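You operate a simulated robot arm through the tools that you are given. There is no shell and no other tool.

You are at the controls of a simulated robot arm. One attempt, no reset.

Task
Put the square pad on the top of the back wall-side table away on the top of the middle window-side table. Take the grey jar from the top of the back wall-side table and leave it on the right half of the sill under the purple blind. Take the papers from the top of the front cross table and put it on the top of the front wall-side table. Put the pattern plate on the top of the front cross table away on the top of the back wall-side table. Put the blue card offcuts from the top of the front cross table on the top of the big grey block. Take the carton on the top of the front cross table and put it away in the top tray of the trolley. Put the stencil labelled "boat" from the top of the middle wall-side table on the top of the middle window-side table. Stack the wooden block that says "house" from the top of the middle wall-side table on top of the wooden block labelled "leaf". Do these in any order. Set down upright: jar, carton.

Only the result counts: the job must be done as asked and must still hold three seconds after the hand-in. Knocking over, shifting, dropping, spilling or breaking anything else fails it.

Robot
A 7-joint arm with a vacuum gripper on a trunk, on a base that drives. Base frame: it is fixed to the floor where the robot stands at the start and does not move with it; the origin is under the middle of the robot, x ahead of it, y to its left, z up. Readings come in mm, degrees, newtons and seconds.
With the tool pointing down near the work surface it reaches from about 100 to 800 mm from the robot's upright axis, wherever it stands. Its first joint turns from -166.0 to 166.0 degrees. Places, roughly: card offcuts [500, 2000, 750]; carton [250, 2000, 750]; jar [1500, 1750, 750]; papers (21x15x3 cm) [1200, 2000, 800]; pattern plate [750, 2000, 750]; right half of the sill under the purple blind [4600, 2800, 900]; square pad (8x6x2 cm) [1500, 1800, 700]; stencil [1500, 1250, 750]; top of the back wall-side table [1700, 2200, 700]; top of the big grey block [0, -2600, 800]; top of the front wall-side table [1600, -900, 700]; top of the middle window-side table [2300, 600, 700]; top tray of the trolley [4300, 4000, 600]; wooden block [1500, 500, 750]. Payload 1.88 kg.
Tool frame: the origin (TCP) lies in the middle of the cups' lips, and z points out of the cups. The gripper has 1 cup of 32 mm across, covering 32 by 32 mm (tool x, y); the bellows give 14 mm. With the vacuum on, a cup seals on a smooth face that it is pressed against (1 to 4 N); it does not hold porous or soft things. The pull reaches 41 N.
Orientation is told as [roll, pitch, yaw] about the base's x, y, z axes, in that order, counted from this pose: with the cups facing straight down, the tool's x points along the base's -x, its y along +y and its z along -z.

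Tools
- The arm moves only by the tool nudge_tool. Its argument "commands" is a list of rows, each an object of numbers (a shift or turn left out is 0, a gripper value left out holds the last): "rx", "ry", "rz": the turn, a rotation vector about the tool's x, y, z in rad; "tx", "ty", "tz": the shift along the tool's x, y, z in mm; "suction": the vacuum: 1 switches it on, -1 off. In form: [{"rx": .., "ry": .., "rz": .., "tx": .., "ty": .., "tz": .., "suction": ..}, ...]. A call has 1 to 20 rows; each row shifts and turns the commanded pose from where the row before left it, along the tool's axes as they then stand. A row lasts 0.2 s, in which the tool goes at most 50 mm and 8.6 degrees; a call with a longer step from one row to the next is refused whole, and so is a gripper value outside its range. Where a pose cannot be reached the arm comes as near as it can. A force on the tool above 40 N (or 10 N above the force at the start of the call, whichever is more), or a blocked arm, ends the call early, and 0.2 s more pass. The pull builds up within a second once a cup has sealed. Time passes only in rows, and 0.2 s behind the last, so rows that do not move give it time. It gives the time, the measured TCP pose, the force on the tool (base axes) and the pull of the vacuum at its end, in the units of the frame above (readings bear some noise), with the torque about the TCP (base axes, N m) and any sound that the robot's microphone picked up, and new pictures: "pictures" is both (left out), scene, wrist or none.
- Cameras (640 x 400 px; columns grow to the right, rows downward): "scene" is now at [25.9, 146, 1409.4]; the picture's right is [-0.21, -0.98, 0.00], its down [-0.54, 0.11, -0.83] and it looks along [0.82, -0.17, -0.55] (base axes); focal length 272 px, centre (320, 200). "wrist" rides on the gripper at [82, 14, -216] in the tool frame; the picture's right is [-0.17, 0.99, 0.00], its down [-0.91, -0.15, -0.37] and it looks along [-0.37, -0.06, 0.93] (tool axes); focal length 243 px, centre (320, 200). There is no depth. A picture from a camera that has moved, and an enlarged one, comes with that camera's place and axes in the base frame and with its lens.
- slide_trunk(by): slides the trunk up (or, below 0, down) by that many mm; the arm and the scene camera ride with it, the base frame stays. It gives what a move gives, with no picture.
- roll_base(legs): drives the robot by 1 to 6 legs, each [ahead, left, turn to the left] in mm, mm and degrees, along the robot's own axes; the way and the turn of a leg run together, so that a leg with both is an arc; at most 1500 mm and 180 degrees a leg. The arm and the cameras ride along, it lands a little off, and it stops where it bumps. It gives what a move gives, and a new picture of the scene camera.
- aim_head(pan, tilt): turns the head with the scene camera to pan (to the left, within 155 degrees either way) and tilt (down, from -29 to 69), counted from straight ahead of the robot. It gives what a move gives, and a new picture of the scene camera.
- inspect(camera, box): a new picture of the part [left, top, right, bottom] of that camera's present view, enlarged. It takes no simulated time.
- close_job(): hands the job in; it is judged then, once.

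Nothing tells you exact positions but the pictures and the camera data. Unless the task says otherwise, let go and move clear before handing in.

The tools are called after ">>>" as name(argument=value, ...) on one line, values as JSON. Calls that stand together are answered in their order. nudge_tool: Moves the arm, as the interface text tells. Its arguments: {"type":"object","properties":{"commands":{"type":"array","items":{"type":"object","properties":{"rx":{"type":"number"},"ry":{"type":"number"},"rz":{"type":"number"},"tx":{"type":"number"},"ty":{"type":"number"},"tz":{"type":"number"},"suction":{"type":"number"}}}},"pictures":{"type":"string","enum":["both","scene","wrist","none"]}},"required":["commands"]} The other tools are called the same way: slide_trunk (by) slides the trunk up or down; roll_base (legs) drives the base; aim_head (pan, tilt) turns the head that bears the scene camera; inspect (camera, box) takes an enlarged picture of a part of a camera's view; close_job () hands the job in.

At the start:

```text
t: 0.0
tool_pos: [476.2, -34.5, 1037.6]
ee_rot: [0.1, 0.1, -0.1]
force: [0.3, -0.5, -0.1]
ft_torque: [0.0, -0.01, 0.02]
pull: 0.1
trunk travel left (down, up): [-350.0, 240.0]
robot x, y, heading: [0.3, 2.0, -0.1]
head pan, tilt: [-11.8, 33.4]
```

scene: 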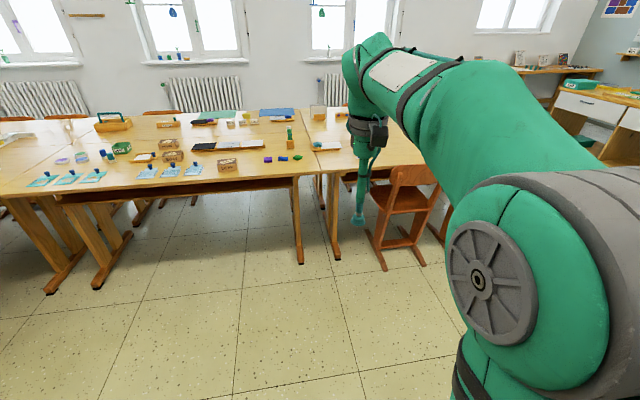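
wrist: 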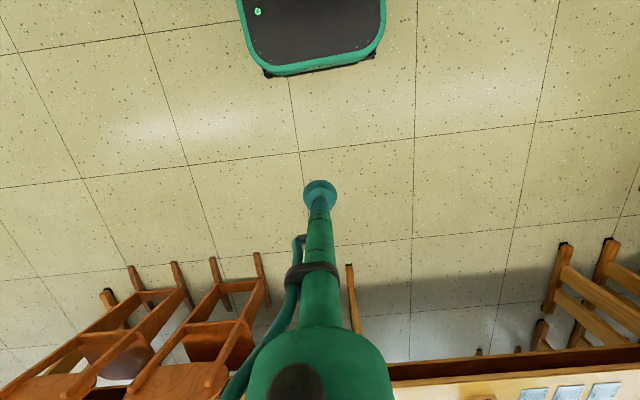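

I see rows of tables ahead with the windows on the far side. I'll look around with the head before moving anything.

>>> aim_head(pan=30, tilt=25)

>>> aim_head(pan=75, tilt=25)

>>> aim_head(pan=130, tilt=25)

>>> aim_head(pan=-70, tilt=25)

>>> aim_head(pan=-125, tilt=25)

>>> aim_head(pan=0, tilt=25)

```text
t: 1.1
tool_pos: [477.7, -35.7, 1038.3]
ee_rot: [0.0, 0.0, 0.1]
force: [0.0, -0.8, -0.4]
ft_torque: [-0.05, -0.04, -0.01]
pull: 0.1
trunk travel left (down, up): [-350.0, 240.0]
robot x, y, heading: [2.5, -2.6, 0.1]
head pan, tilt: [30.0, 25.0]
camera scene: at [18.7, 210.3, 1422.7], right [0.5, -0.87, 0.0], down [-0.37, -0.21, -0.91], along [0.79, 0.45, -0.42], focal length 272 px, centre (320, 200)
```

scene: 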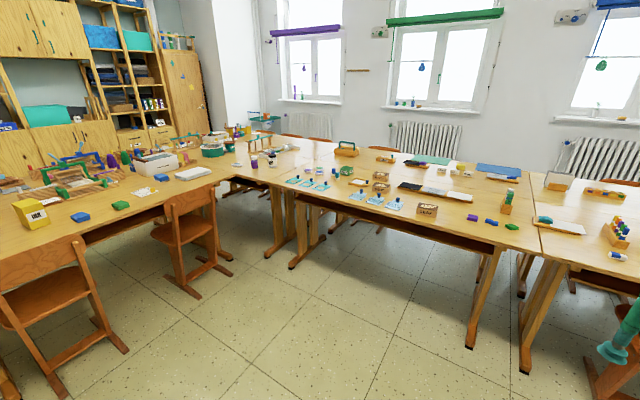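

```text
t: 2.2
tool_pos: [477.3, -35.0, 1038.1]
ee_rot: [-0.1, 0.1, 0.0]
force: [0.2, 0.2, 0.0]
ft_torque: [0.01, -0.02, 0.01]
pull: 0.0
trunk travel left (down, up): [-350.0, 240.0]
robot x, y, heading: [-2.9, -0.4, -0.5]
head pan, tilt: [75.0, 25.0]
camera scene: at [-37.2, 253.2, 1422.8], right [0.97, -0.26, 0.0], down [-0.11, -0.41, -0.91], along [0.24, 0.88, -0.42], focal length 272 px, centre (320, 200)
```

scene: 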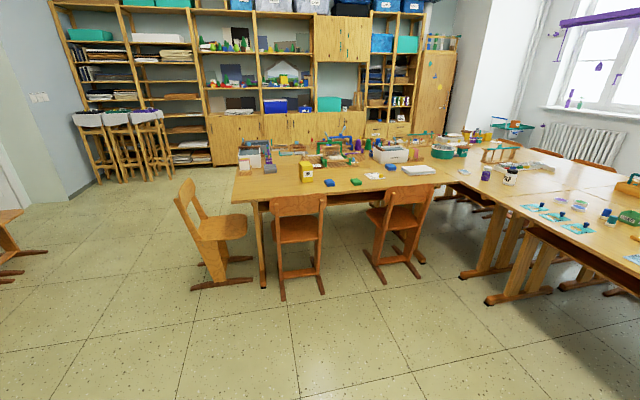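

```text
t: 3.5
tool_pos: [476.1, -34.5, 1037.1]
ee_rot: [0.0, -0.1, -0.1]
force: [0.9, -0.3, 0.4]
ft_torque: [0.03, -0.03, -0.01]
pull: 0.1
trunk travel left (down, up): [-350.0, 240.0]
robot x, y, heading: [1.8, 1.9, -0.0]
head pan, tilt: [130.0, 25.0]
camera scene: at [-120.3, 234.9, 1422.8], right [0.77, 0.64, 0.0], down [0.27, -0.32, -0.91], along [-0.58, 0.69, -0.42], focal length 272 px, centre (320, 200)
```

scene: 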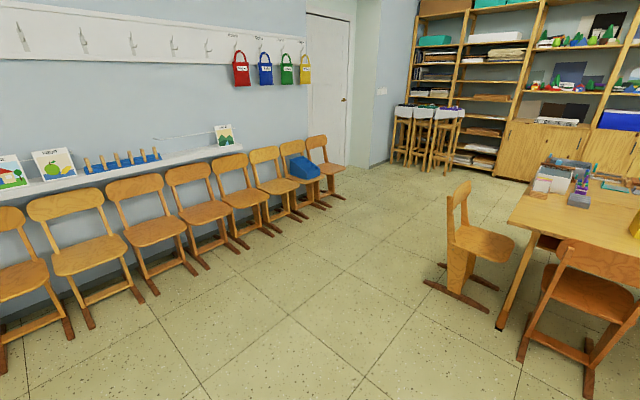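

```text
t: 6.4
tool_pos: [476.5, -35.4, 1037.4]
ee_rot: [0.0, 0.0, 0.0]
force: [-0.1, -0.5, 0.2]
ft_torque: [0.0, 0.02, -0.02]
pull: 0.1
trunk travel left (down, up): [-350.0, 240.0]
robot x, y, heading: [-0.7, 0.5, -0.2]
head pan, tilt: [-70.0, 25.0]
camera scene: at [-29.5, 77.7, 1422.8], right [-0.94, -0.34, 0.0], down [-0.14, 0.4, -0.91], along [0.31, -0.85, -0.42], focal length 272 px, centre (320, 200)
```

scene: 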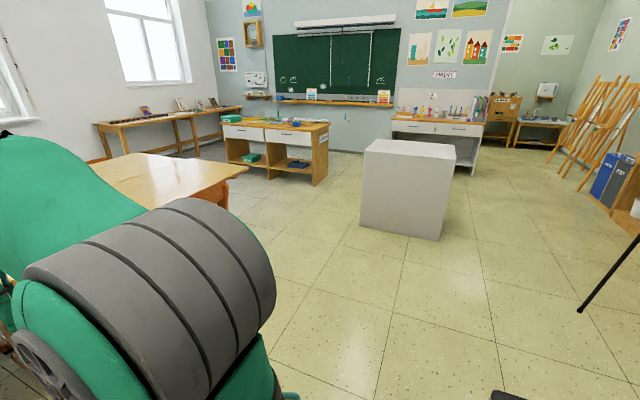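

```text
t: 7.6
tool_pos: [475.2, -35.1, 1037.6]
ee_rot: [0.0, 0.0, 0.0]
force: [0.1, -0.7, -0.5]
ft_torque: [0.02, 0.0, -0.01]
pull: 0.0
trunk travel left (down, up): [-350.0, 240.0]
robot x, y, heading: [0.2, 0.9, -0.3]
head pan, tilt: [-125.0, 25.0]
camera scene: at [-113.9, 88.7, 1422.8], right [-0.82, 0.57, 0.0], down [0.24, 0.35, -0.91], along [-0.52, -0.74, -0.42], focal length 272 px, centre (320, 200)
```

scene: 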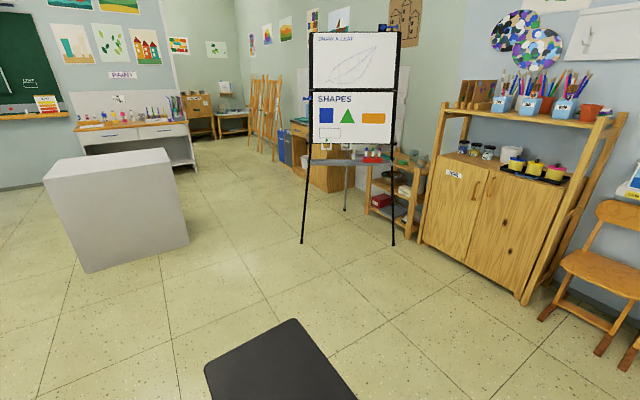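

```text
t: 9.7
tool_pos: [476.8, -34.8, 1037.7]
ee_rot: [0.0, 0.1, 0.0]
force: [0.0, -0.3, 0.4]
ft_torque: [0.0, -0.02, -0.01]
pull: 0.1
trunk travel left (down, up): [-350.0, 240.0]
robot x, y, heading: [-2.5, 0.9, -0.1]
head pan, tilt: [0.0, 25.0]
camera scene: at [31.1, 164.2, 1422.8], right [0.0, -1.0, 0.0], down [-0.42, 0.0, -0.91], along [0.91, 0.0, -0.42], focal length 272 px, centre (320, 200)
```

scene: 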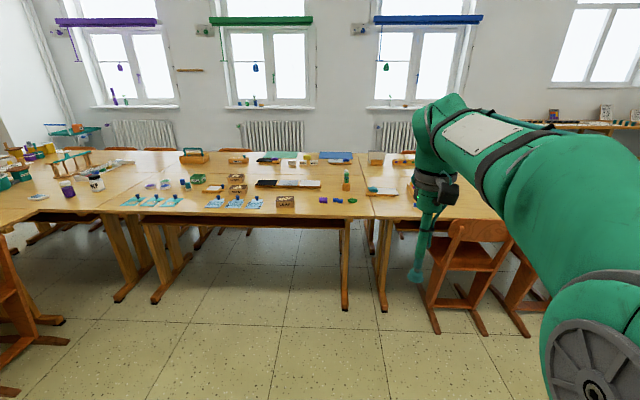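

The tables form an L, with the wall-side row ahead and the cross table to the left. Zooming in on the work areas to identify the objects.

>>> inspect(camera="scene", box=[100, 140, 260, 240])

>>> inspect(camera="scene", box=[230, 140, 390, 240])

>>> inspect(camera="scene", box=[0, 120, 160, 220])

>>> aim_head(pan=75, tilt=25)

>>> inspect(camera="scene", box=[220, 120, 380, 220])

>>> inspect(camera="scene", box=[360, 110, 520, 210])

```text
4.00 times, centred on (180, 190) of scene
camera zoom: at [31.1, 164.2, 1422.8], right [0.0, -1.0, 0.0], down [-0.42, 0.0, -0.91], along [0.91, 0.0, -0.42], focal length 1089 px, centre (880, 240)
```

zoom: 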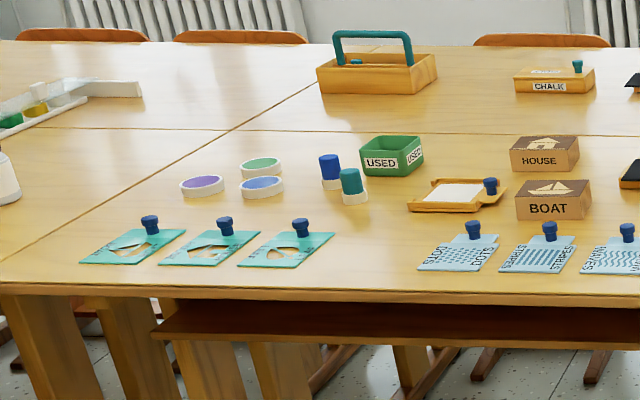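

```text
4.00 times, centred on (310, 190) of scene
camera zoom: at [31.1, 164.2, 1422.8], right [0.0, -1.0, 0.0], down [-0.42, 0.0, -0.91], along [0.91, 0.0, -0.42], focal length 1089 px, centre (360, 240)
```

zoom: 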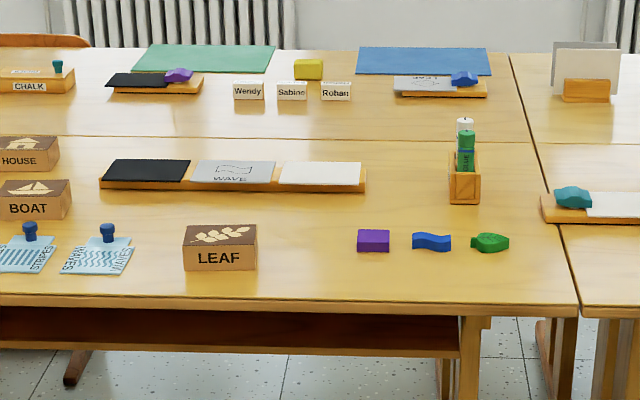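

```text
4.00 times, centred on (80, 170) of scene
camera zoom: at [31.1, 164.2, 1422.8], right [0.0, -1.0, 0.0], down [-0.42, 0.0, -0.91], along [0.91, 0.0, -0.42], focal length 1089 px, centre (1280, 320)
```

zoom: 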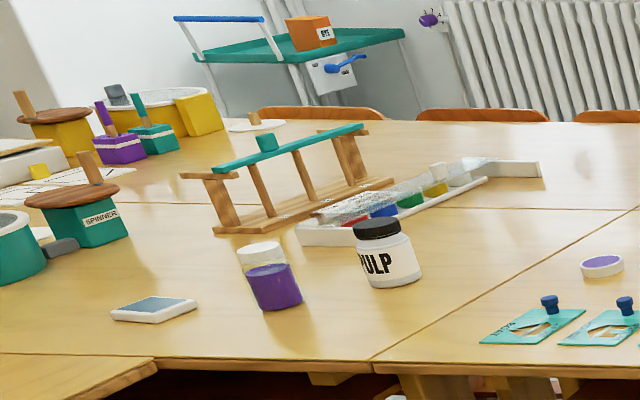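

```text
t: 11.1
tool_pos: [475.9, -35.4, 1036.8]
ee_rot: [0.0, 0.0, 0.0]
force: [0.2, -0.4, 0.4]
ft_torque: [0.0, 0.02, -0.03]
pull: 0.1
trunk travel left (down, up): [-350.0, 240.0]
robot x, y, heading: [-0.8, 1.1, -0.1]
head pan, tilt: [75.0, 25.0]
camera scene: at [-37.2, 253.2, 1422.8], right [0.97, -0.26, 0.0], down [-0.11, -0.41, -0.91], along [0.24, 0.88, -0.42], focal length 272 px, centre (320, 200)
```

scene: 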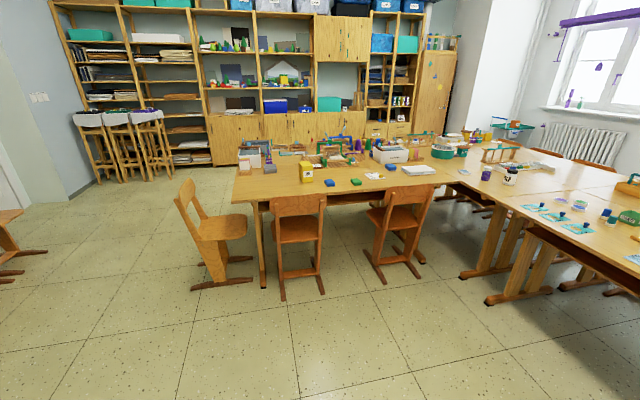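

```text
4.00 times, centred on (300, 170) of scene
camera zoom: at [-37.2, 253.2, 1422.8], right [0.97, -0.26, 0.0], down [-0.11, -0.41, -0.91], along [0.24, 0.88, -0.42], focal length 1089 px, centre (400, 320)
```

zoom: 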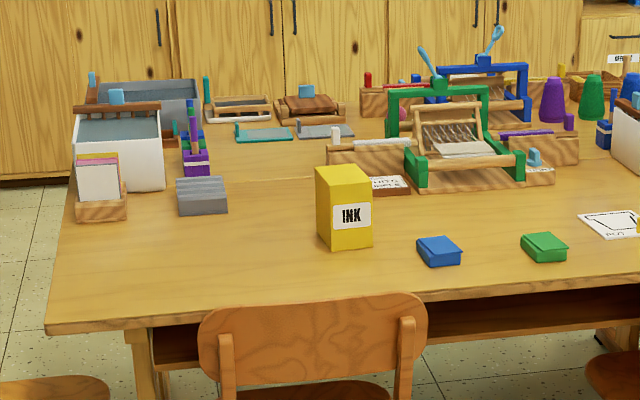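

```text
4.00 times, centred on (440, 160) of scene
camera zoom: at [-37.2, 253.2, 1422.8], right [0.97, -0.26, 0.0], down [-0.11, -0.41, -0.91], along [0.24, 0.88, -0.42], focal length 1089 px, centre (-160, 360)
```

zoom: 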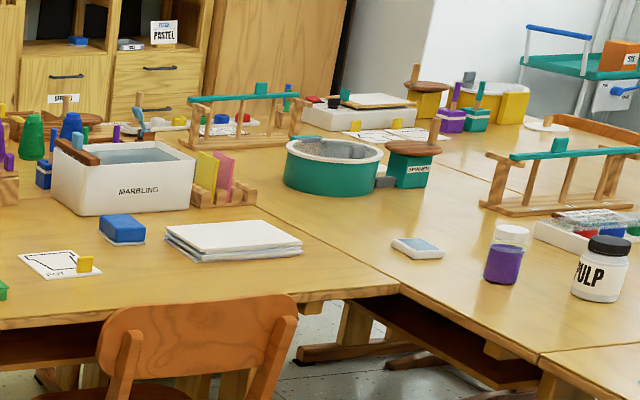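

Offcuts at about (500,1965), plate at (870,2017), and the other blue item near (1080,2170) is a distractor. Now checking my own footprint and the driving corridors.

>>> aim_head(pan=0, tilt=69)

>>> aim_head(pan=90, tilt=69)

>>> aim_head(pan=150, tilt=69)

>>> aim_head(pan=-150, tilt=69)

>>> aim_head(pan=-40, tilt=20)

```text
t: 12.6
tool_pos: [475.2, -34.1, 1038.5]
ee_rot: [0.1, 0.0, 0.1]
force: [0.0, -0.3, 0.2]
ft_torque: [-0.01, -0.03, -0.04]
pull: 0.1
trunk travel left (down, up): [-350.0, 240.0]
robot x, y, heading: [-1.9, 1.1, -0.0]
head pan, tilt: [0.0, 68.8]
camera scene: at [-5.1, 164.3, 1363.3], right [0.0, -1.0, 0.0], down [-0.93, 0.0, -0.36], along [0.36, 0.0, -0.93], focal length 272 px, centre (320, 200)
```

scene: 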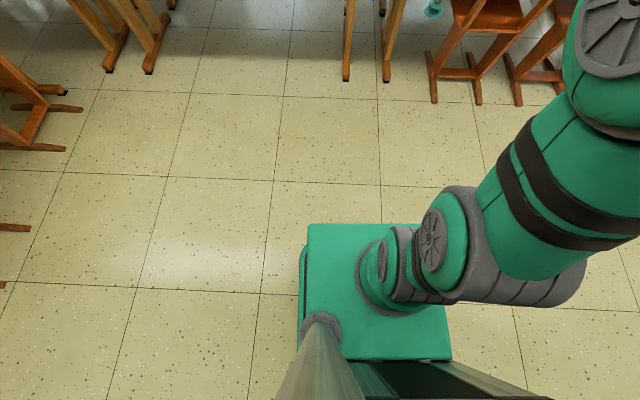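

```text
t: 14.3
tool_pos: [476.2, -35.4, 1039.1]
ee_rot: [0.0, 0.0, 0.0]
force: [-0.1, 0.0, 0.4]
ft_torque: [0.0, 0.01, 0.03]
pull: 0.0
trunk travel left (down, up): [-350.0, 240.0]
robot x, y, heading: [0.0, -3.1, -0.1]
head pan, tilt: [90.0, 68.8]
camera scene: at [-61.1, 220.2, 1363.3], right [1.0, 0.0, 0.0], down [0.0, -0.93, -0.36], along [0.0, 0.36, -0.93], focal length 272 px, centre (320, 200)
```

scene: 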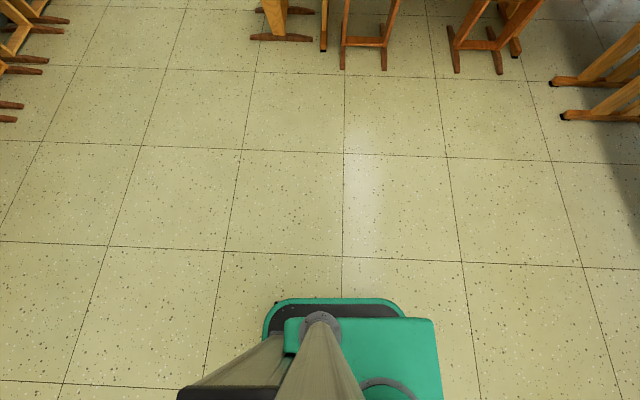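

```text
t: 15.6
tool_pos: [477.3, -34.9, 1037.8]
ee_rot: [0.0, 0.0, 0.1]
force: [-0.1, -0.2, 0.3]
ft_torque: [-0.01, -0.01, 0.01]
pull: 0.3
trunk travel left (down, up): [-350.0, 240.0]
robot x, y, heading: [-1.1, 0.8, 0.1]
head pan, tilt: [150.0, 68.8]
camera scene: at [-109.5, 192.2, 1363.3], right [0.5, 0.87, 0.0], down [0.81, -0.47, -0.36], along [-0.31, 0.18, -0.93], focal length 272 px, centre (320, 200)
```

scene: 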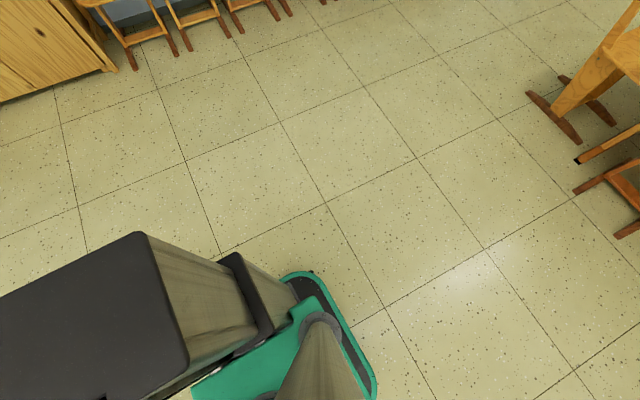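

```text
t: 19.6
tool_pos: [476.3, -34.2, 1037.8]
ee_rot: [0.0, 0.0, -0.1]
force: [0.2, -0.2, 0.0]
ft_torque: [-0.01, -0.03, 0.04]
pull: 0.1
trunk travel left (down, up): [-350.0, 240.0]
robot x, y, heading: [-1.6, 5.3, -0.1]
head pan, tilt: [-150.0, 68.8]
camera scene: at [-109.5, 136.3, 1363.3], right [-0.5, 0.87, 0.0], down [0.81, 0.47, -0.36], along [-0.31, -0.18, -0.93], focal length 272 px, centre (320, 200)
```

scene: 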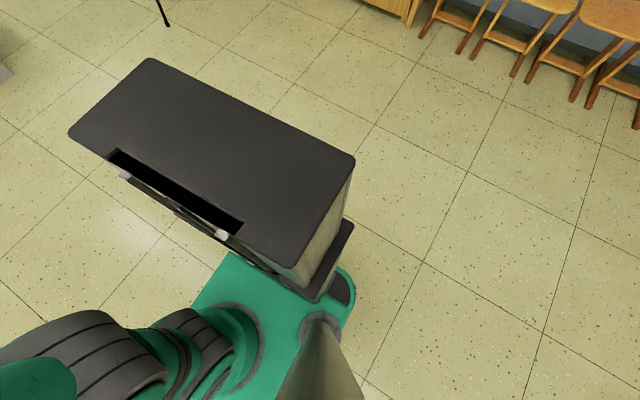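

```text
t: 21.5
tool_pos: [475.2, -34.7, 1037.9]
ee_rot: [-0.1, 0.0, 0.0]
force: [0.3, 0.5, 0.2]
ft_torque: [-0.02, -0.02, 0.04]
pull: 0.2
trunk travel left (down, up): [-350.0, 240.0]
robot x, y, heading: [2.6, -2.9, 0.0]
head pan, tilt: [-40.0, 20.0]
camera scene: at [10.2, 104.4, 1430.8], right [-0.64, -0.77, 0.0], down [-0.26, 0.22, -0.94], along [0.72, -0.6, -0.34], focal length 272 px, centre (320, 200)
```

scene: 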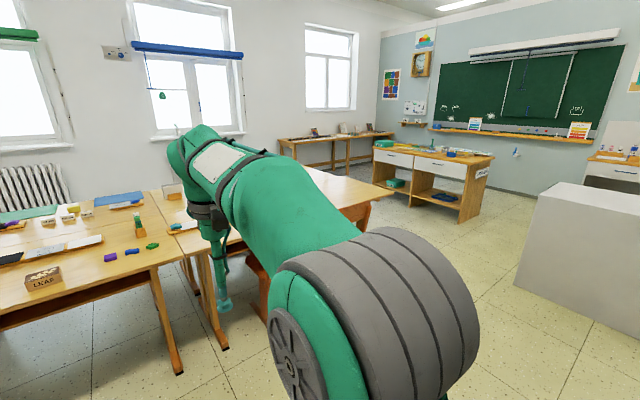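

I see no chairs in front of the middle wall-side table. HOUSE is near (1850,750) and LEAF near (1480,370), so I'll drive closer to those.

>>> roll_base(legs=[[850, 500, 0]])

>>> aim_head(pan=10, tilt=45)

>>> aim_head(pan=45, tilt=40)

```text
t: 26.6
tool_pos: [1316.8, 432.1, 1037.9]
ee_rot: [0.0, 0.0, -2.0]
force: [0.5, 0.4, 0.2]
ft_torque: [0.01, 0.01, -0.02]
pull: 0.1
trunk travel left (down, up): [-350.0, 240.0]
robot x, y, heading: [840.9, 483.5, -2.1]
head pan, tilt: [-40.0, 20.0]
camera scene: at [856.0, 586.7, 1430.8], right [-0.67, -0.74, 0.0], down [-0.25, 0.23, -0.94], along [0.7, -0.63, -0.34], focal length 272 px, centre (320, 200)
```

scene: 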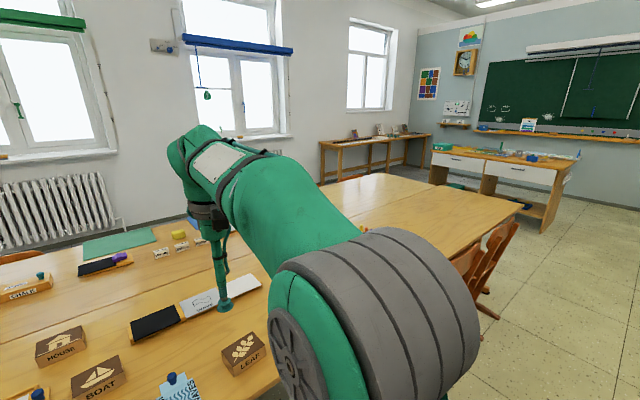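

```text
t: 27.8
tool_pos: [1316.5, 431.4, 1037.7]
ee_rot: [0.0, 0.0, -2.0]
force: [0.4, 0.0, -0.4]
ft_torque: [0.0, -0.01, -0.02]
pull: 0.0
trunk travel left (down, up): [-350.0, 240.0]
robot x, y, heading: [845.6, 478.1, -1.9]
head pan, tilt: [10.0, 45.0]
camera scene: at [867.5, 660.4, 1392.2], right [0.14, -0.99, 0.0], down [-0.7, -0.1, -0.71], along [0.7, 0.1, -0.71], focal length 272 px, centre (320, 200)
```

scene: 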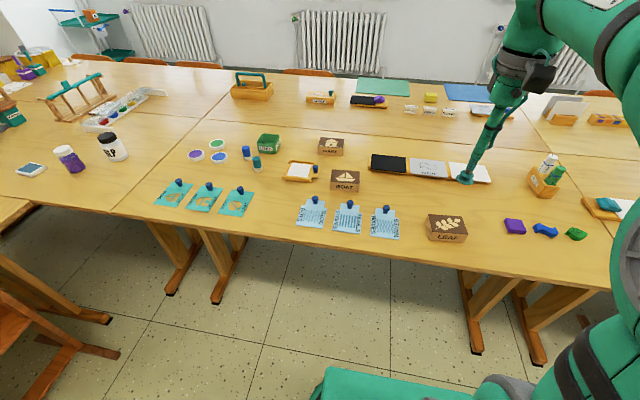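

```text
t: 28.8
tool_pos: [1317.9, 431.7, 1037.1]
ee_rot: [0.0, 0.1, -2.0]
force: [-0.6, -0.6, 0.2]
ft_torque: [0.01, -0.03, -0.01]
pull: 0.0
trunk travel left (down, up): [-350.0, 240.0]
robot x, y, heading: [843.0, 482.9, -1.8]
head pan, tilt: [45.0, 40.0]
camera scene: at [849.1, 707.0, 1399.4], right [0.68, -0.73, 0.0], down [-0.47, -0.44, -0.77], along [0.56, 0.52, -0.64], focal length 272 px, centre (320, 200)
```

scene: 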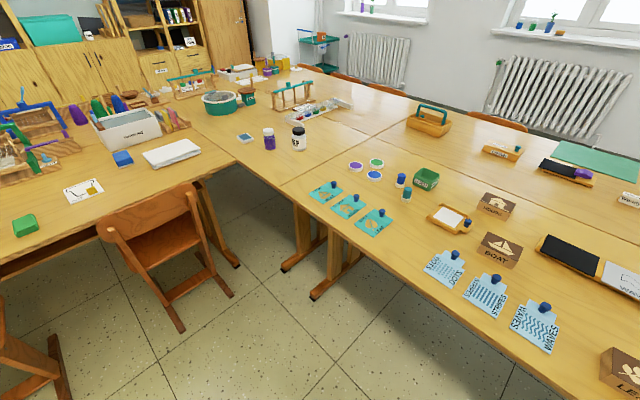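

Now in front of the table; zooming to read labels.

>>> inspect(camera="scene", box=[220, 100, 340, 175])

>>> inspect(camera="scene", box=[300, 160, 420, 235])

>>> inspect(camera="scene", box=[400, 180, 560, 280])

>>> inspect(camera="scene", box=[0, 120, 224, 260])

>>> inspect(camera="scene", box=[260, 0, 400, 88])

```text
5.33 times, centred on (280, 138) of scene
camera zoom: at [849.1, 707.0, 1399.4], right [0.68, -0.73, 0.0], down [-0.47, -0.44, -0.77], along [0.56, 0.52, -0.64], focal length 1452 px, centre (533, 533)
```

zoom: 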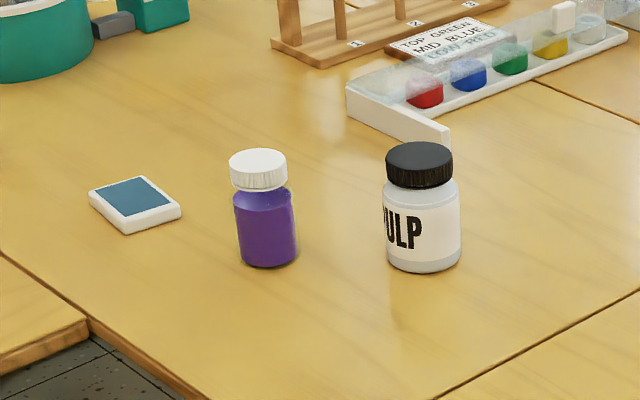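

```text
5.33 times, centred on (360, 198) of scene
camera zoom: at [849.1, 707.0, 1399.4], right [0.68, -0.73, 0.0], down [-0.47, -0.44, -0.77], along [0.56, 0.52, -0.64], focal length 1452 px, centre (107, 213)
```

zoom: 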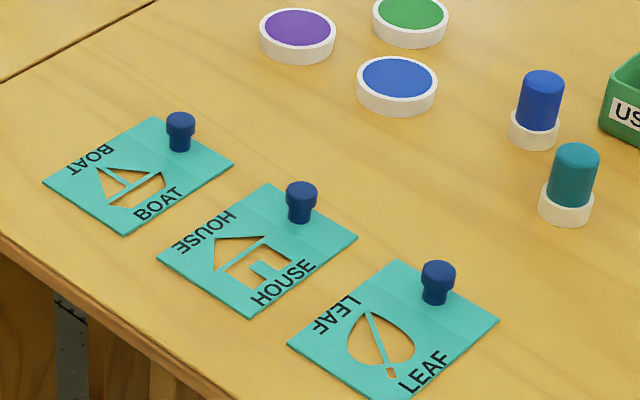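

```text
4.00 times, centred on (480, 230) of scene
camera zoom: at [849.1, 707.0, 1399.4], right [0.68, -0.73, 0.0], down [-0.47, -0.44, -0.77], along [0.56, 0.52, -0.64], focal length 1089 px, centre (-320, 80)
```

zoom: 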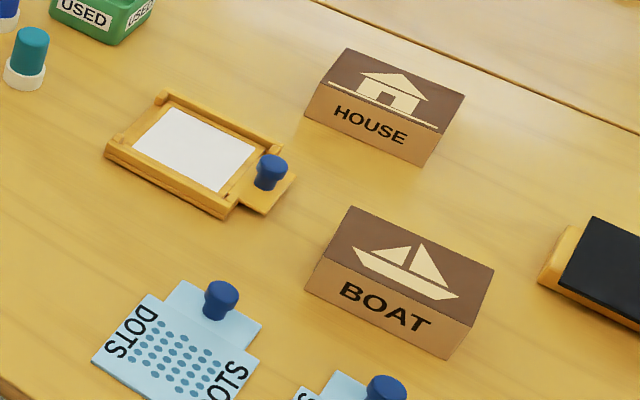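

```text
2.86 times, centred on (112, 190) of scene
camera zoom: at [849.1, 707.0, 1399.4], right [0.68, -0.73, 0.0], down [-0.47, -0.44, -0.77], along [0.56, 0.52, -0.64], focal length 778 px, centre (914, 229)
```

zoom: 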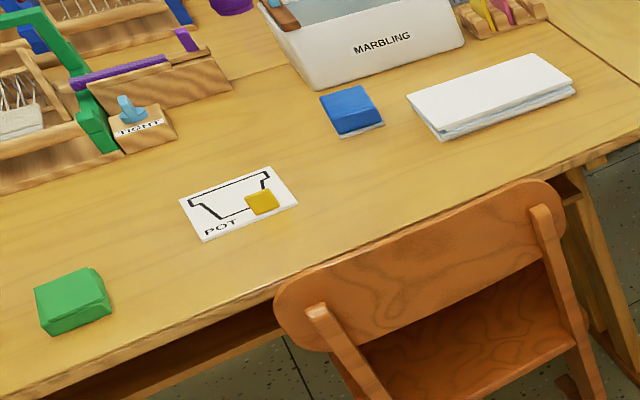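

```text
4.55 times, centred on (330, 44) of scene
camera zoom: at [849.1, 707.0, 1399.4], right [0.68, -0.73, 0.0], down [-0.47, -0.44, -0.77], along [0.56, 0.52, -0.64], focal length 1237 px, centre (274, 909)
```

zoom: 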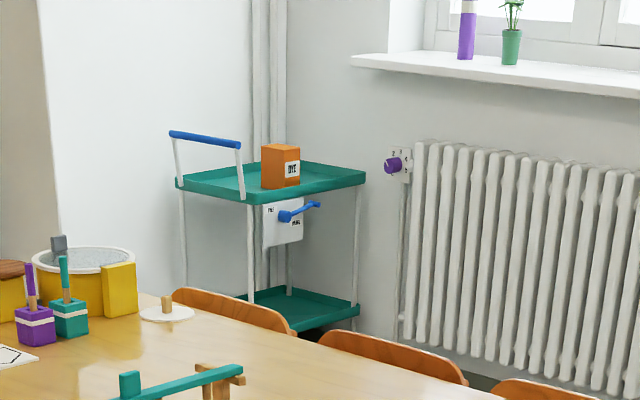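

PULP is the light grey jar (the other is purple), BOAT is the leftmost teal stencil, and HOUSE is near (1795,738). I'll move closer and aim at the house block.

>>> roll_base(legs=[[182, 213, 2]])

>>> aim_head(pan=-5, tilt=45)

```text
t: 30.7
tool_pos: [1501.0, 657.9, 1037.4]
ee_rot: [0.0, 0.0, 0.1]
force: [0.2, -0.8, -0.1]
ft_torque: [0.02, -0.01, 0.0]
pull: 0.1
trunk travel left (down, up): [-350.0, 240.0]
robot x, y, heading: [1023.8, 694.8, -0.2]
head pan, tilt: [45.0, 40.0]
camera scene: at [1022.9, 916.5, 1399.4], right [0.71, -0.71, 0.0], down [-0.45, -0.46, -0.77], along [0.54, 0.54, -0.64], focal length 272 px, centre (320, 200)
```

scene: 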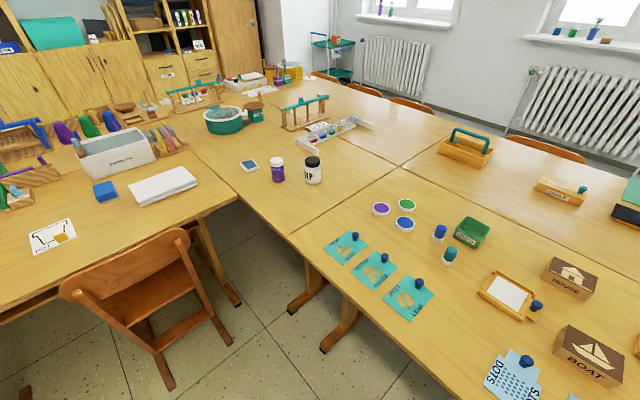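

```text
t: 31.9
tool_pos: [1501.7, 656.9, 1037.8]
ee_rot: [0.0, 0.1, 0.1]
force: [-0.4, 1.1, -0.2]
ft_torque: [0.01, 0.0, 0.0]
pull: 0.0
trunk travel left (down, up): [-350.0, 240.0]
robot x, y, heading: [1027.3, 693.5, -0.1]
head pan, tilt: [-5.0, 45.0]
camera scene: at [1044.0, 849.5, 1392.2], right [-0.08, -1.0, 0.0], down [-0.7, 0.06, -0.71], along [0.7, -0.06, -0.71], focal length 272 px, centre (320, 200)
```

scene: 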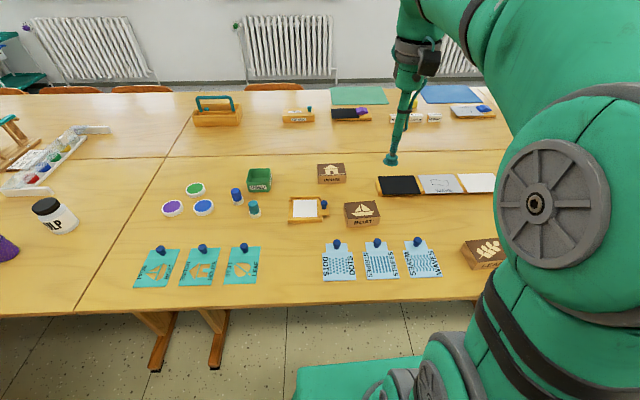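

>>> inspect(camera="scene", box=[290, 150, 410, 225])

>>> inspect(camera="scene", box=[430, 210, 526, 270])

```text
5.33 times, centred on (350, 188) of scene
camera zoom: at [1044.0, 849.5, 1392.2], right [-0.08, -1.0, 0.0], down [-0.7, 0.06, -0.71], along [0.7, -0.06, -0.71], focal length 1452 px, centre (160, 267)
```

zoom: 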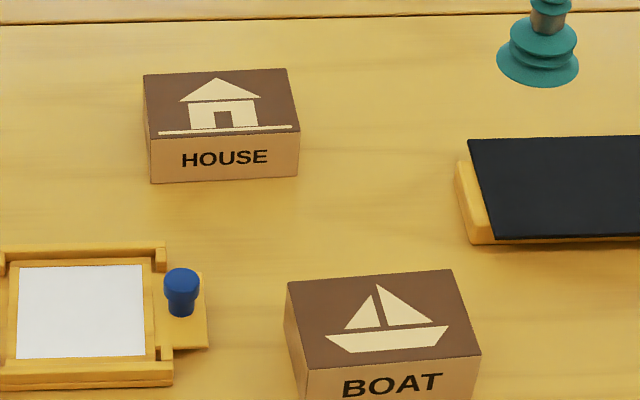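

```text
6.67 times, centred on (478, 240) of scene
camera zoom: at [1044.0, 849.5, 1392.2], right [-0.08, -1.0, 0.0], down [-0.7, 0.06, -0.71], along [0.7, -0.06, -0.71], focal length 1815 px, centre (-733, -67)
```

zoom: 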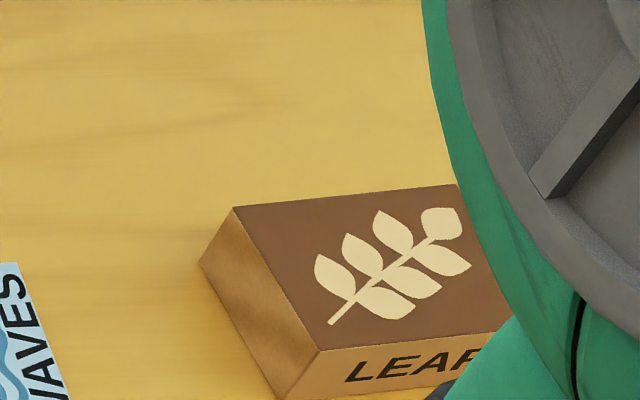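

House block centre is roughly (1817,738) with its top near z 772. I'll move the tool over it and check with the wrist camera.

>>> nudge_tool(commands=[{"tx": -40, "ty": 10}, {"tx": -40, "ty": 10}, {"tx": -40, "ty": 10}, {"tx": -40, "ty": 10}, {"tx": -40, "ty": 10}, {"tx": -40, "ty": 10}, {"tx": -40, "ty": 10}, {"tx": -36, "ty": 11}, {"tz": 40}, {"tz": 40}, {"tz": 40}, {}])

```text
t: 34.5
tool_pos: [1755.1, 735.6, 884.7]
ee_rot: [0.0, 0.0, 0.2]
force: [0.2, -0.7, -0.2]
ft_torque: [0.0, -0.01, -0.01]
pull: 0.1
out of reach, approached as far as the arm can: row 6, 7, 8
trunk travel left (down, up): [-350.0, 240.0]
robot x, y, heading: [1026.1, 693.9, 0.1]
head pan, tilt: [-5.0, 45.0]
camera scene: at [1044.3, 849.5, 1392.2], right [-0.08, -1.0, 0.0], down [-0.7, 0.06, -0.71], along [0.7, -0.06, -0.71], focal length 272 px, centre (320, 200)
camera wrist: at [1672.0, 750.1, 1098.2], right [0.16, 0.99, 0.0], down [0.91, -0.15, 0.38], along [0.37, -0.06, -0.93], focal length 243 px, centre (320, 200)
```

scene: 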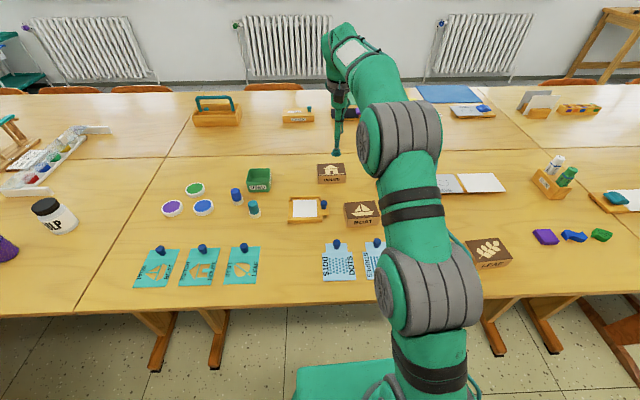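
wrist: 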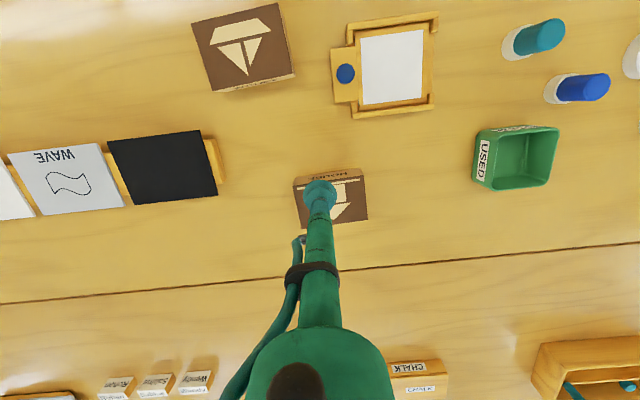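

The wrist view confirms the house centre near (1811,742). I'll lower the trunk to improve the reach and then extend.

>>> slide_trunk(by=-60)

>>> nudge_tool(commands=[{"tx": -30, "ty": 3}, {"tx": -28, "ty": 3}, {}])

```text
t: 35.5
tool_pos: [1755.1, 736.4, 823.9]
ee_rot: [0.1, 0.0, 0.1]
force: [-0.3, 0.1, 0.8]
ft_torque: [0.0, 0.01, -0.02]
pull: 0.0
trunk travel left (down, up): [-290.0, 300.0]
robot x, y, heading: [1024.8, 691.5, -0.1]
head pan, tilt: [-5.0, 45.0]
```

```text
t: 36.3
tool_pos: [1812.8, 742.6, 830.7]
ee_rot: [0.1, -0.6, 0.1]
force: [0.4, -0.2, 2.1]
ft_torque: [0.0, -0.16, 0.01]
pull: 0.1
trunk travel left (down, up): [-290.0, 300.0]
robot x, y, heading: [1024.2, 693.9, 0.4]
head pan, tilt: [-5.0, 45.0]
camera scene: at [1041.4, 849.2, 1332.5], right [-0.08, -1.0, 0.0], down [-0.7, 0.06, -0.71], along [0.71, -0.06, -0.71], focal length 272 px, centre (320, 200)
camera wrist: at [1726.9, 756.4, 1044.5], right [0.16, 0.99, 0.0], down [0.91, -0.15, 0.38], along [0.38, -0.06, -0.92], focal length 243 px, centre (320, 200)
```

scene: 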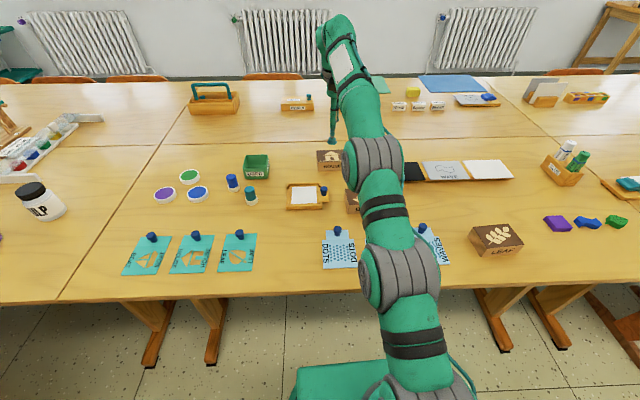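
wrist: 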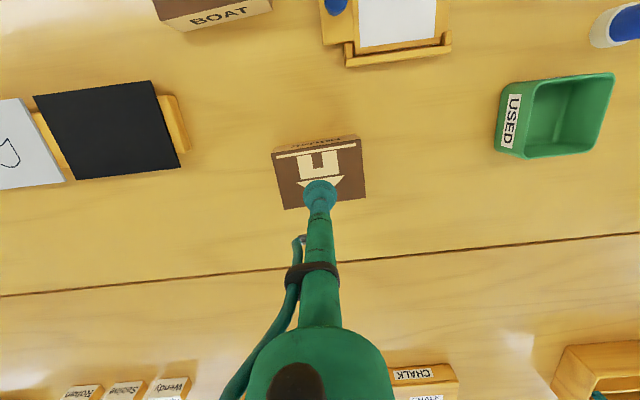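

The cup's vertical projection lands in the middle of the house top. I'll turn the vacuum on and descend gently.

>>> nudge_tool(commands=[{"tz": 20, "suction": 1}, {"tz": 15}, {"tz": 10}, {"tz": 5}, {}])

```text
t: 37.5
tool_pos: [1812.8, 741.3, 778.5]
ee_rot: [0.0, -0.5, 0.1]
force: [-1.2, -2.1, 22.7]
ft_torque: [-0.04, -0.01, -0.14]
pull: 40.4
trunk travel left (down, up): [-290.0, 300.0]
robot x, y, heading: [1025.2, 693.8, -0.1]
head pan, tilt: [-5.0, 45.0]
camera scene: at [1042.2, 849.2, 1332.5], right [-0.08, -1.0, 0.0], down [-0.7, 0.06, -0.71], along [0.71, -0.06, -0.71], focal length 272 px, centre (320, 200)
camera wrist: at [1729.0, 755.3, 992.9], right [0.16, 0.99, 0.0], down [0.91, -0.15, 0.38], along [0.38, -0.06, -0.92], focal length 243 px, centre (320, 200)
```

scene: 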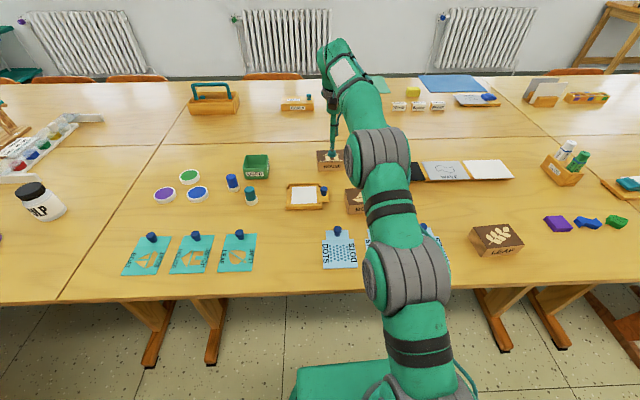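
wrist: 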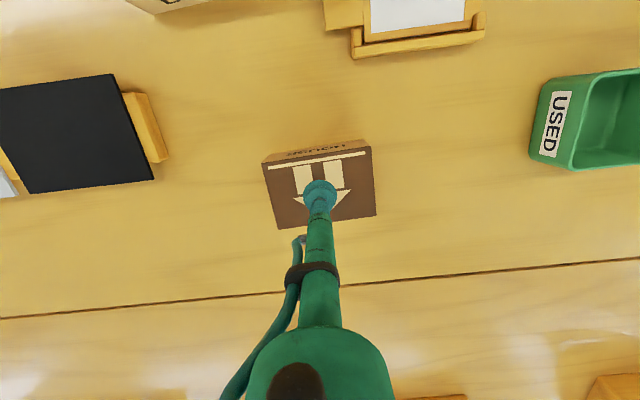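

Sealed, with a pull of 40 N. Lifting straight up now.

>>> nudge_tool(commands=[{"tz": -15}, {"tz": -25}, {"tz": -30}, {"tz": -30}, {}])

```text
t: 38.7
tool_pos: [1803.8, 745.0, 849.5]
ee_rot: [0.0, 0.0, 0.1]
force: [-1.2, 0.3, -1.1]
ft_torque: [0.01, -0.01, 0.01]
pull: 41.0
out of reach, approached as far as the arm can: row 3, 4
trunk travel left (down, up): [-290.0, 300.0]
robot x, y, heading: [1025.6, 689.5, -0.1]
head pan, tilt: [-5.0, 45.0]
camera scene: at [1044.1, 849.4, 1332.2], right [-0.08, -1.0, 0.0], down [-0.7, 0.06, -0.71], along [0.7, -0.06, -0.71], focal length 272 px, centre (320, 200)
camera wrist: at [1721.0, 759.1, 1064.7], right [0.16, 0.99, 0.0], down [0.91, -0.15, 0.37], along [0.37, -0.06, -0.93], focal length 243 px, centre (320, 200)
```

scene: 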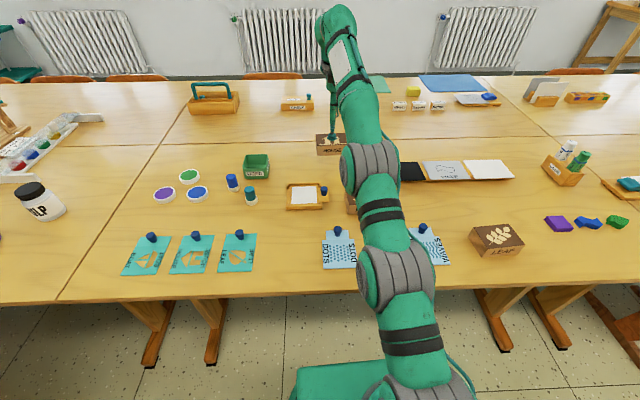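
wrist: 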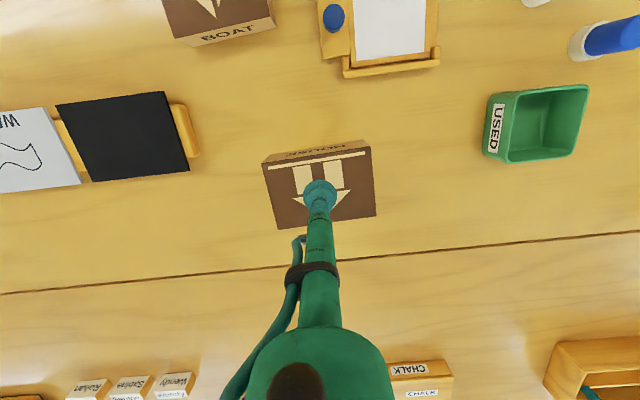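

Holding the house. Moving it over the LEAF block at about (1427,358) with some extra height.

>>> nudge_tool(commands=[{"tx": 30, "tz": -20}, {"tx": 30, "tz": -20}, {"tx": 30, "ty": -32}, {"tx": 30, "ty": -32}, {"tx": 30, "ty": -32}, {"tx": 30, "ty": -32}, {"tx": 30, "ty": -32}, {"tx": 30, "ty": -32}, {"tx": 30, "ty": -32}, {"tx": 30, "ty": -32}, {"tx": 30, "ty": -32}, {"tx": 30, "ty": -32}, {"tx": 17, "ty": -32}, {"ty": -30}, {}])

```text
t: 41.9
tool_pos: [1566.6, 358.0, 958.0]
ee_rot: [0.0, 0.1, 0.2]
force: [-0.6, 0.2, -1.6]
ft_torque: [0.05, 0.0, 0.0]
pull: 40.3
out of reach, approached as far as the arm can: row 1, 2, 3, 4, 5, 6, 7, 8
trunk travel left (down, up): [-290.0, 300.0]
robot x, y, heading: [1026.9, 692.9, -0.1]
head pan, tilt: [-5.0, 45.0]
camera scene: at [1044.1, 849.3, 1332.2], right [-0.08, -1.0, 0.0], down [-0.7, 0.06, -0.71], along [0.7, -0.06, -0.71], focal length 272 px, centre (320, 200)
camera wrist: at [1484.3, 371.4, 1174.3], right [0.16, 0.99, 0.0], down [0.91, -0.15, 0.37], along [0.37, -0.06, -0.93], focal length 243 px, centre (320, 200)
```

scene: 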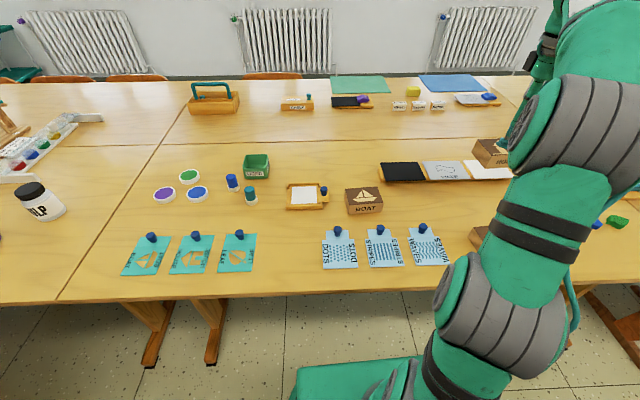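
wrist: 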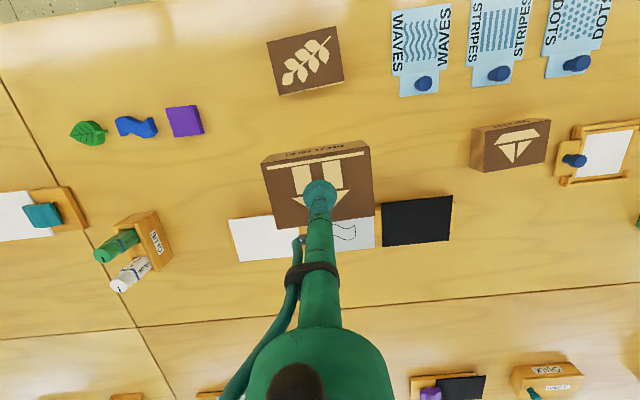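

LEAF is centred at (1426,360). I'll bring the house over it and look before the final descent.

>>> nudge_tool(commands=[{"tx": 45}, {"tx": 45}, {"tx": 44}, {"tz": 40}, {"tz": 40}, {}])

```text
t: 43.3
tool_pos: [1431.5, 356.9, 878.8]
ee_rot: [-0.1, 0.1, 0.0]
force: [0.0, 0.4, -1.9]
ft_torque: [-0.03, 0.01, 0.0]
pull: 41.2
trunk travel left (down, up): [-290.0, 300.0]
robot x, y, heading: [1025.8, 694.4, 0.1]
head pan, tilt: [-5.0, 45.0]
camera scene: at [1044.1, 849.3, 1332.2], right [-0.08, -1.0, 0.0], down [-0.7, 0.06, -0.71], along [0.7, -0.06, -0.71], focal length 272 px, centre (320, 200)
camera wrist: at [1349.0, 370.5, 1092.6], right [0.16, 0.99, 0.0], down [0.91, -0.15, 0.38], along [0.37, -0.06, -0.93], focal length 243 px, centre (320, 200)
```

scene: 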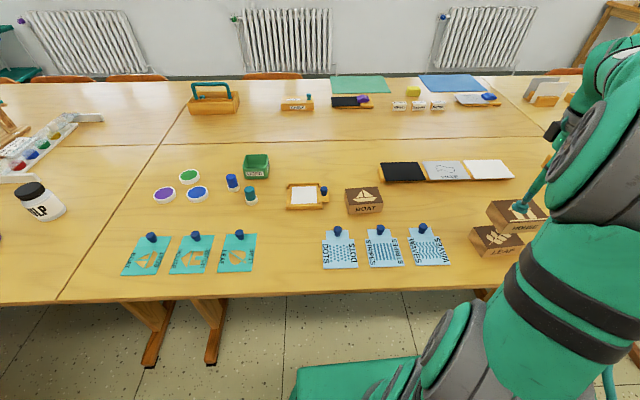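
wrist: 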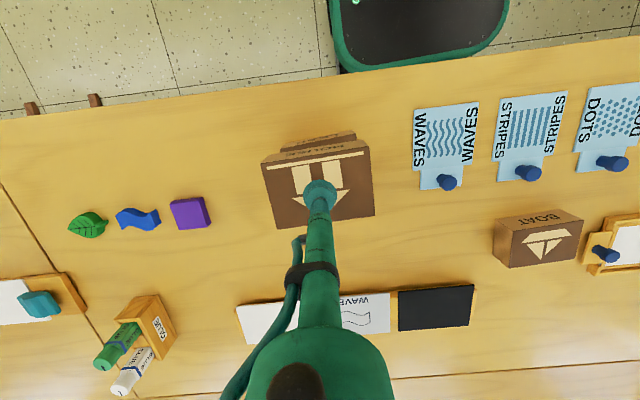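

Aligned in the pictures. Descending carefully until contact.

>>> nudge_tool(commands=[{"tz": 20}, {"tz": 15}, {"tz": 8}, {"tz": 5}, {}], pictures="wrist")

>>> inspect(camera="scene", box=[440, 180, 560, 255])

```text
t: 44.5
tool_pos: [1434.4, 357.9, 831.2]
ee_rot: [0.0, 0.1, 0.1]
force: [0.0, 0.8, -3.0]
ft_torque: [-0.05, -0.03, 0.0]
pull: 40.6
trunk travel left (down, up): [-290.0, 300.0]
robot x, y, heading: [1023.8, 690.5, 0.3]
head pan, tilt: [-5.0, 45.0]
camera wrist: at [1351.0, 371.3, 1045.7], right [0.16, 0.99, 0.0], down [0.91, -0.15, 0.37], along [0.37, -0.06, -0.93], focal length 243 px, centre (320, 200)
```

wrist: 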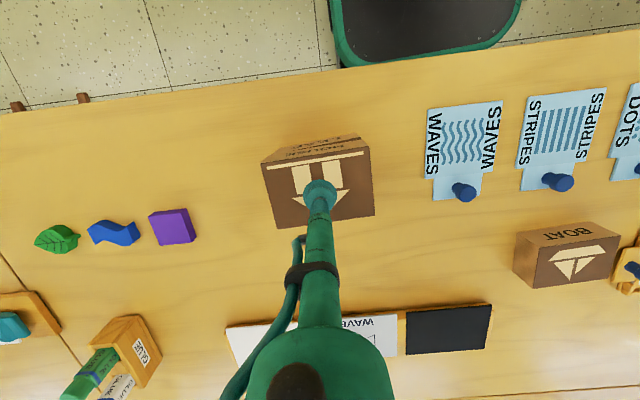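

```text
5.33 times, centred on (500, 218) of scene
camera zoom: at [1044.0, 849.4, 1332.2], right [-0.08, -1.0, 0.0], down [-0.7, 0.06, -0.71], along [0.7, -0.06, -0.71], focal length 1452 px, centre (-640, 107)
```

zoom: 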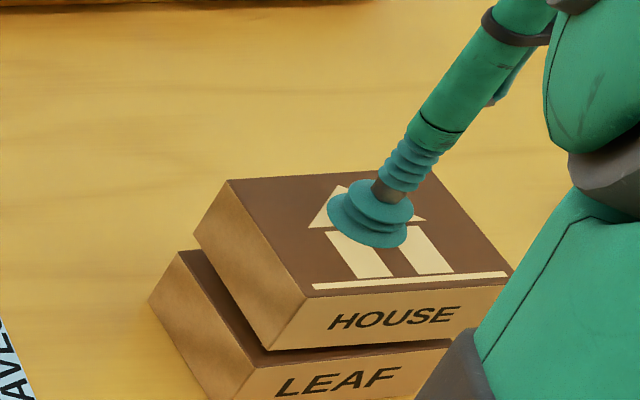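

The blocks line up within a few mm, with about 15 mm left to go. Continuing down in small steps.

>>> nudge_tool(commands=[{"tz": 5}, {"tz": 4}, {"tz": 3}, {"tz": 2}, {}], pictures="none")

>>> inspect(camera="scene", box=[440, 180, 560, 255])

```text
t: 45.7
tool_pos: [1434.6, 356.9, 819.3]
ee_rot: [-0.3, -0.3, 0.1]
force: [1.2, 2.1, 14.9]
ft_torque: [0.07, 0.05, -0.06]
pull: 40.5
trunk travel left (down, up): [-290.0, 300.0]
robot x, y, heading: [1020.2, 689.7, -0.0]
head pan, tilt: [-5.0, 45.0]
```

```text
5.33 times, centred on (500, 218) of scene
camera zoom: at [1043.4, 850.1, 1332.3], right [-0.08, -1.0, 0.0], down [-0.7, 0.06, -0.71], along [0.7, -0.06, -0.71], focal length 1452 px, centre (-640, 107)
```

zoom: 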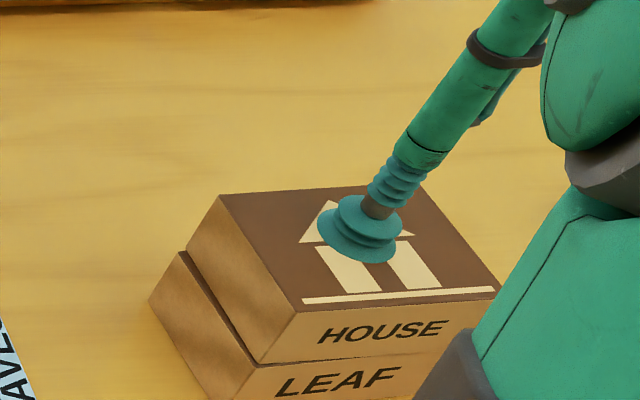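

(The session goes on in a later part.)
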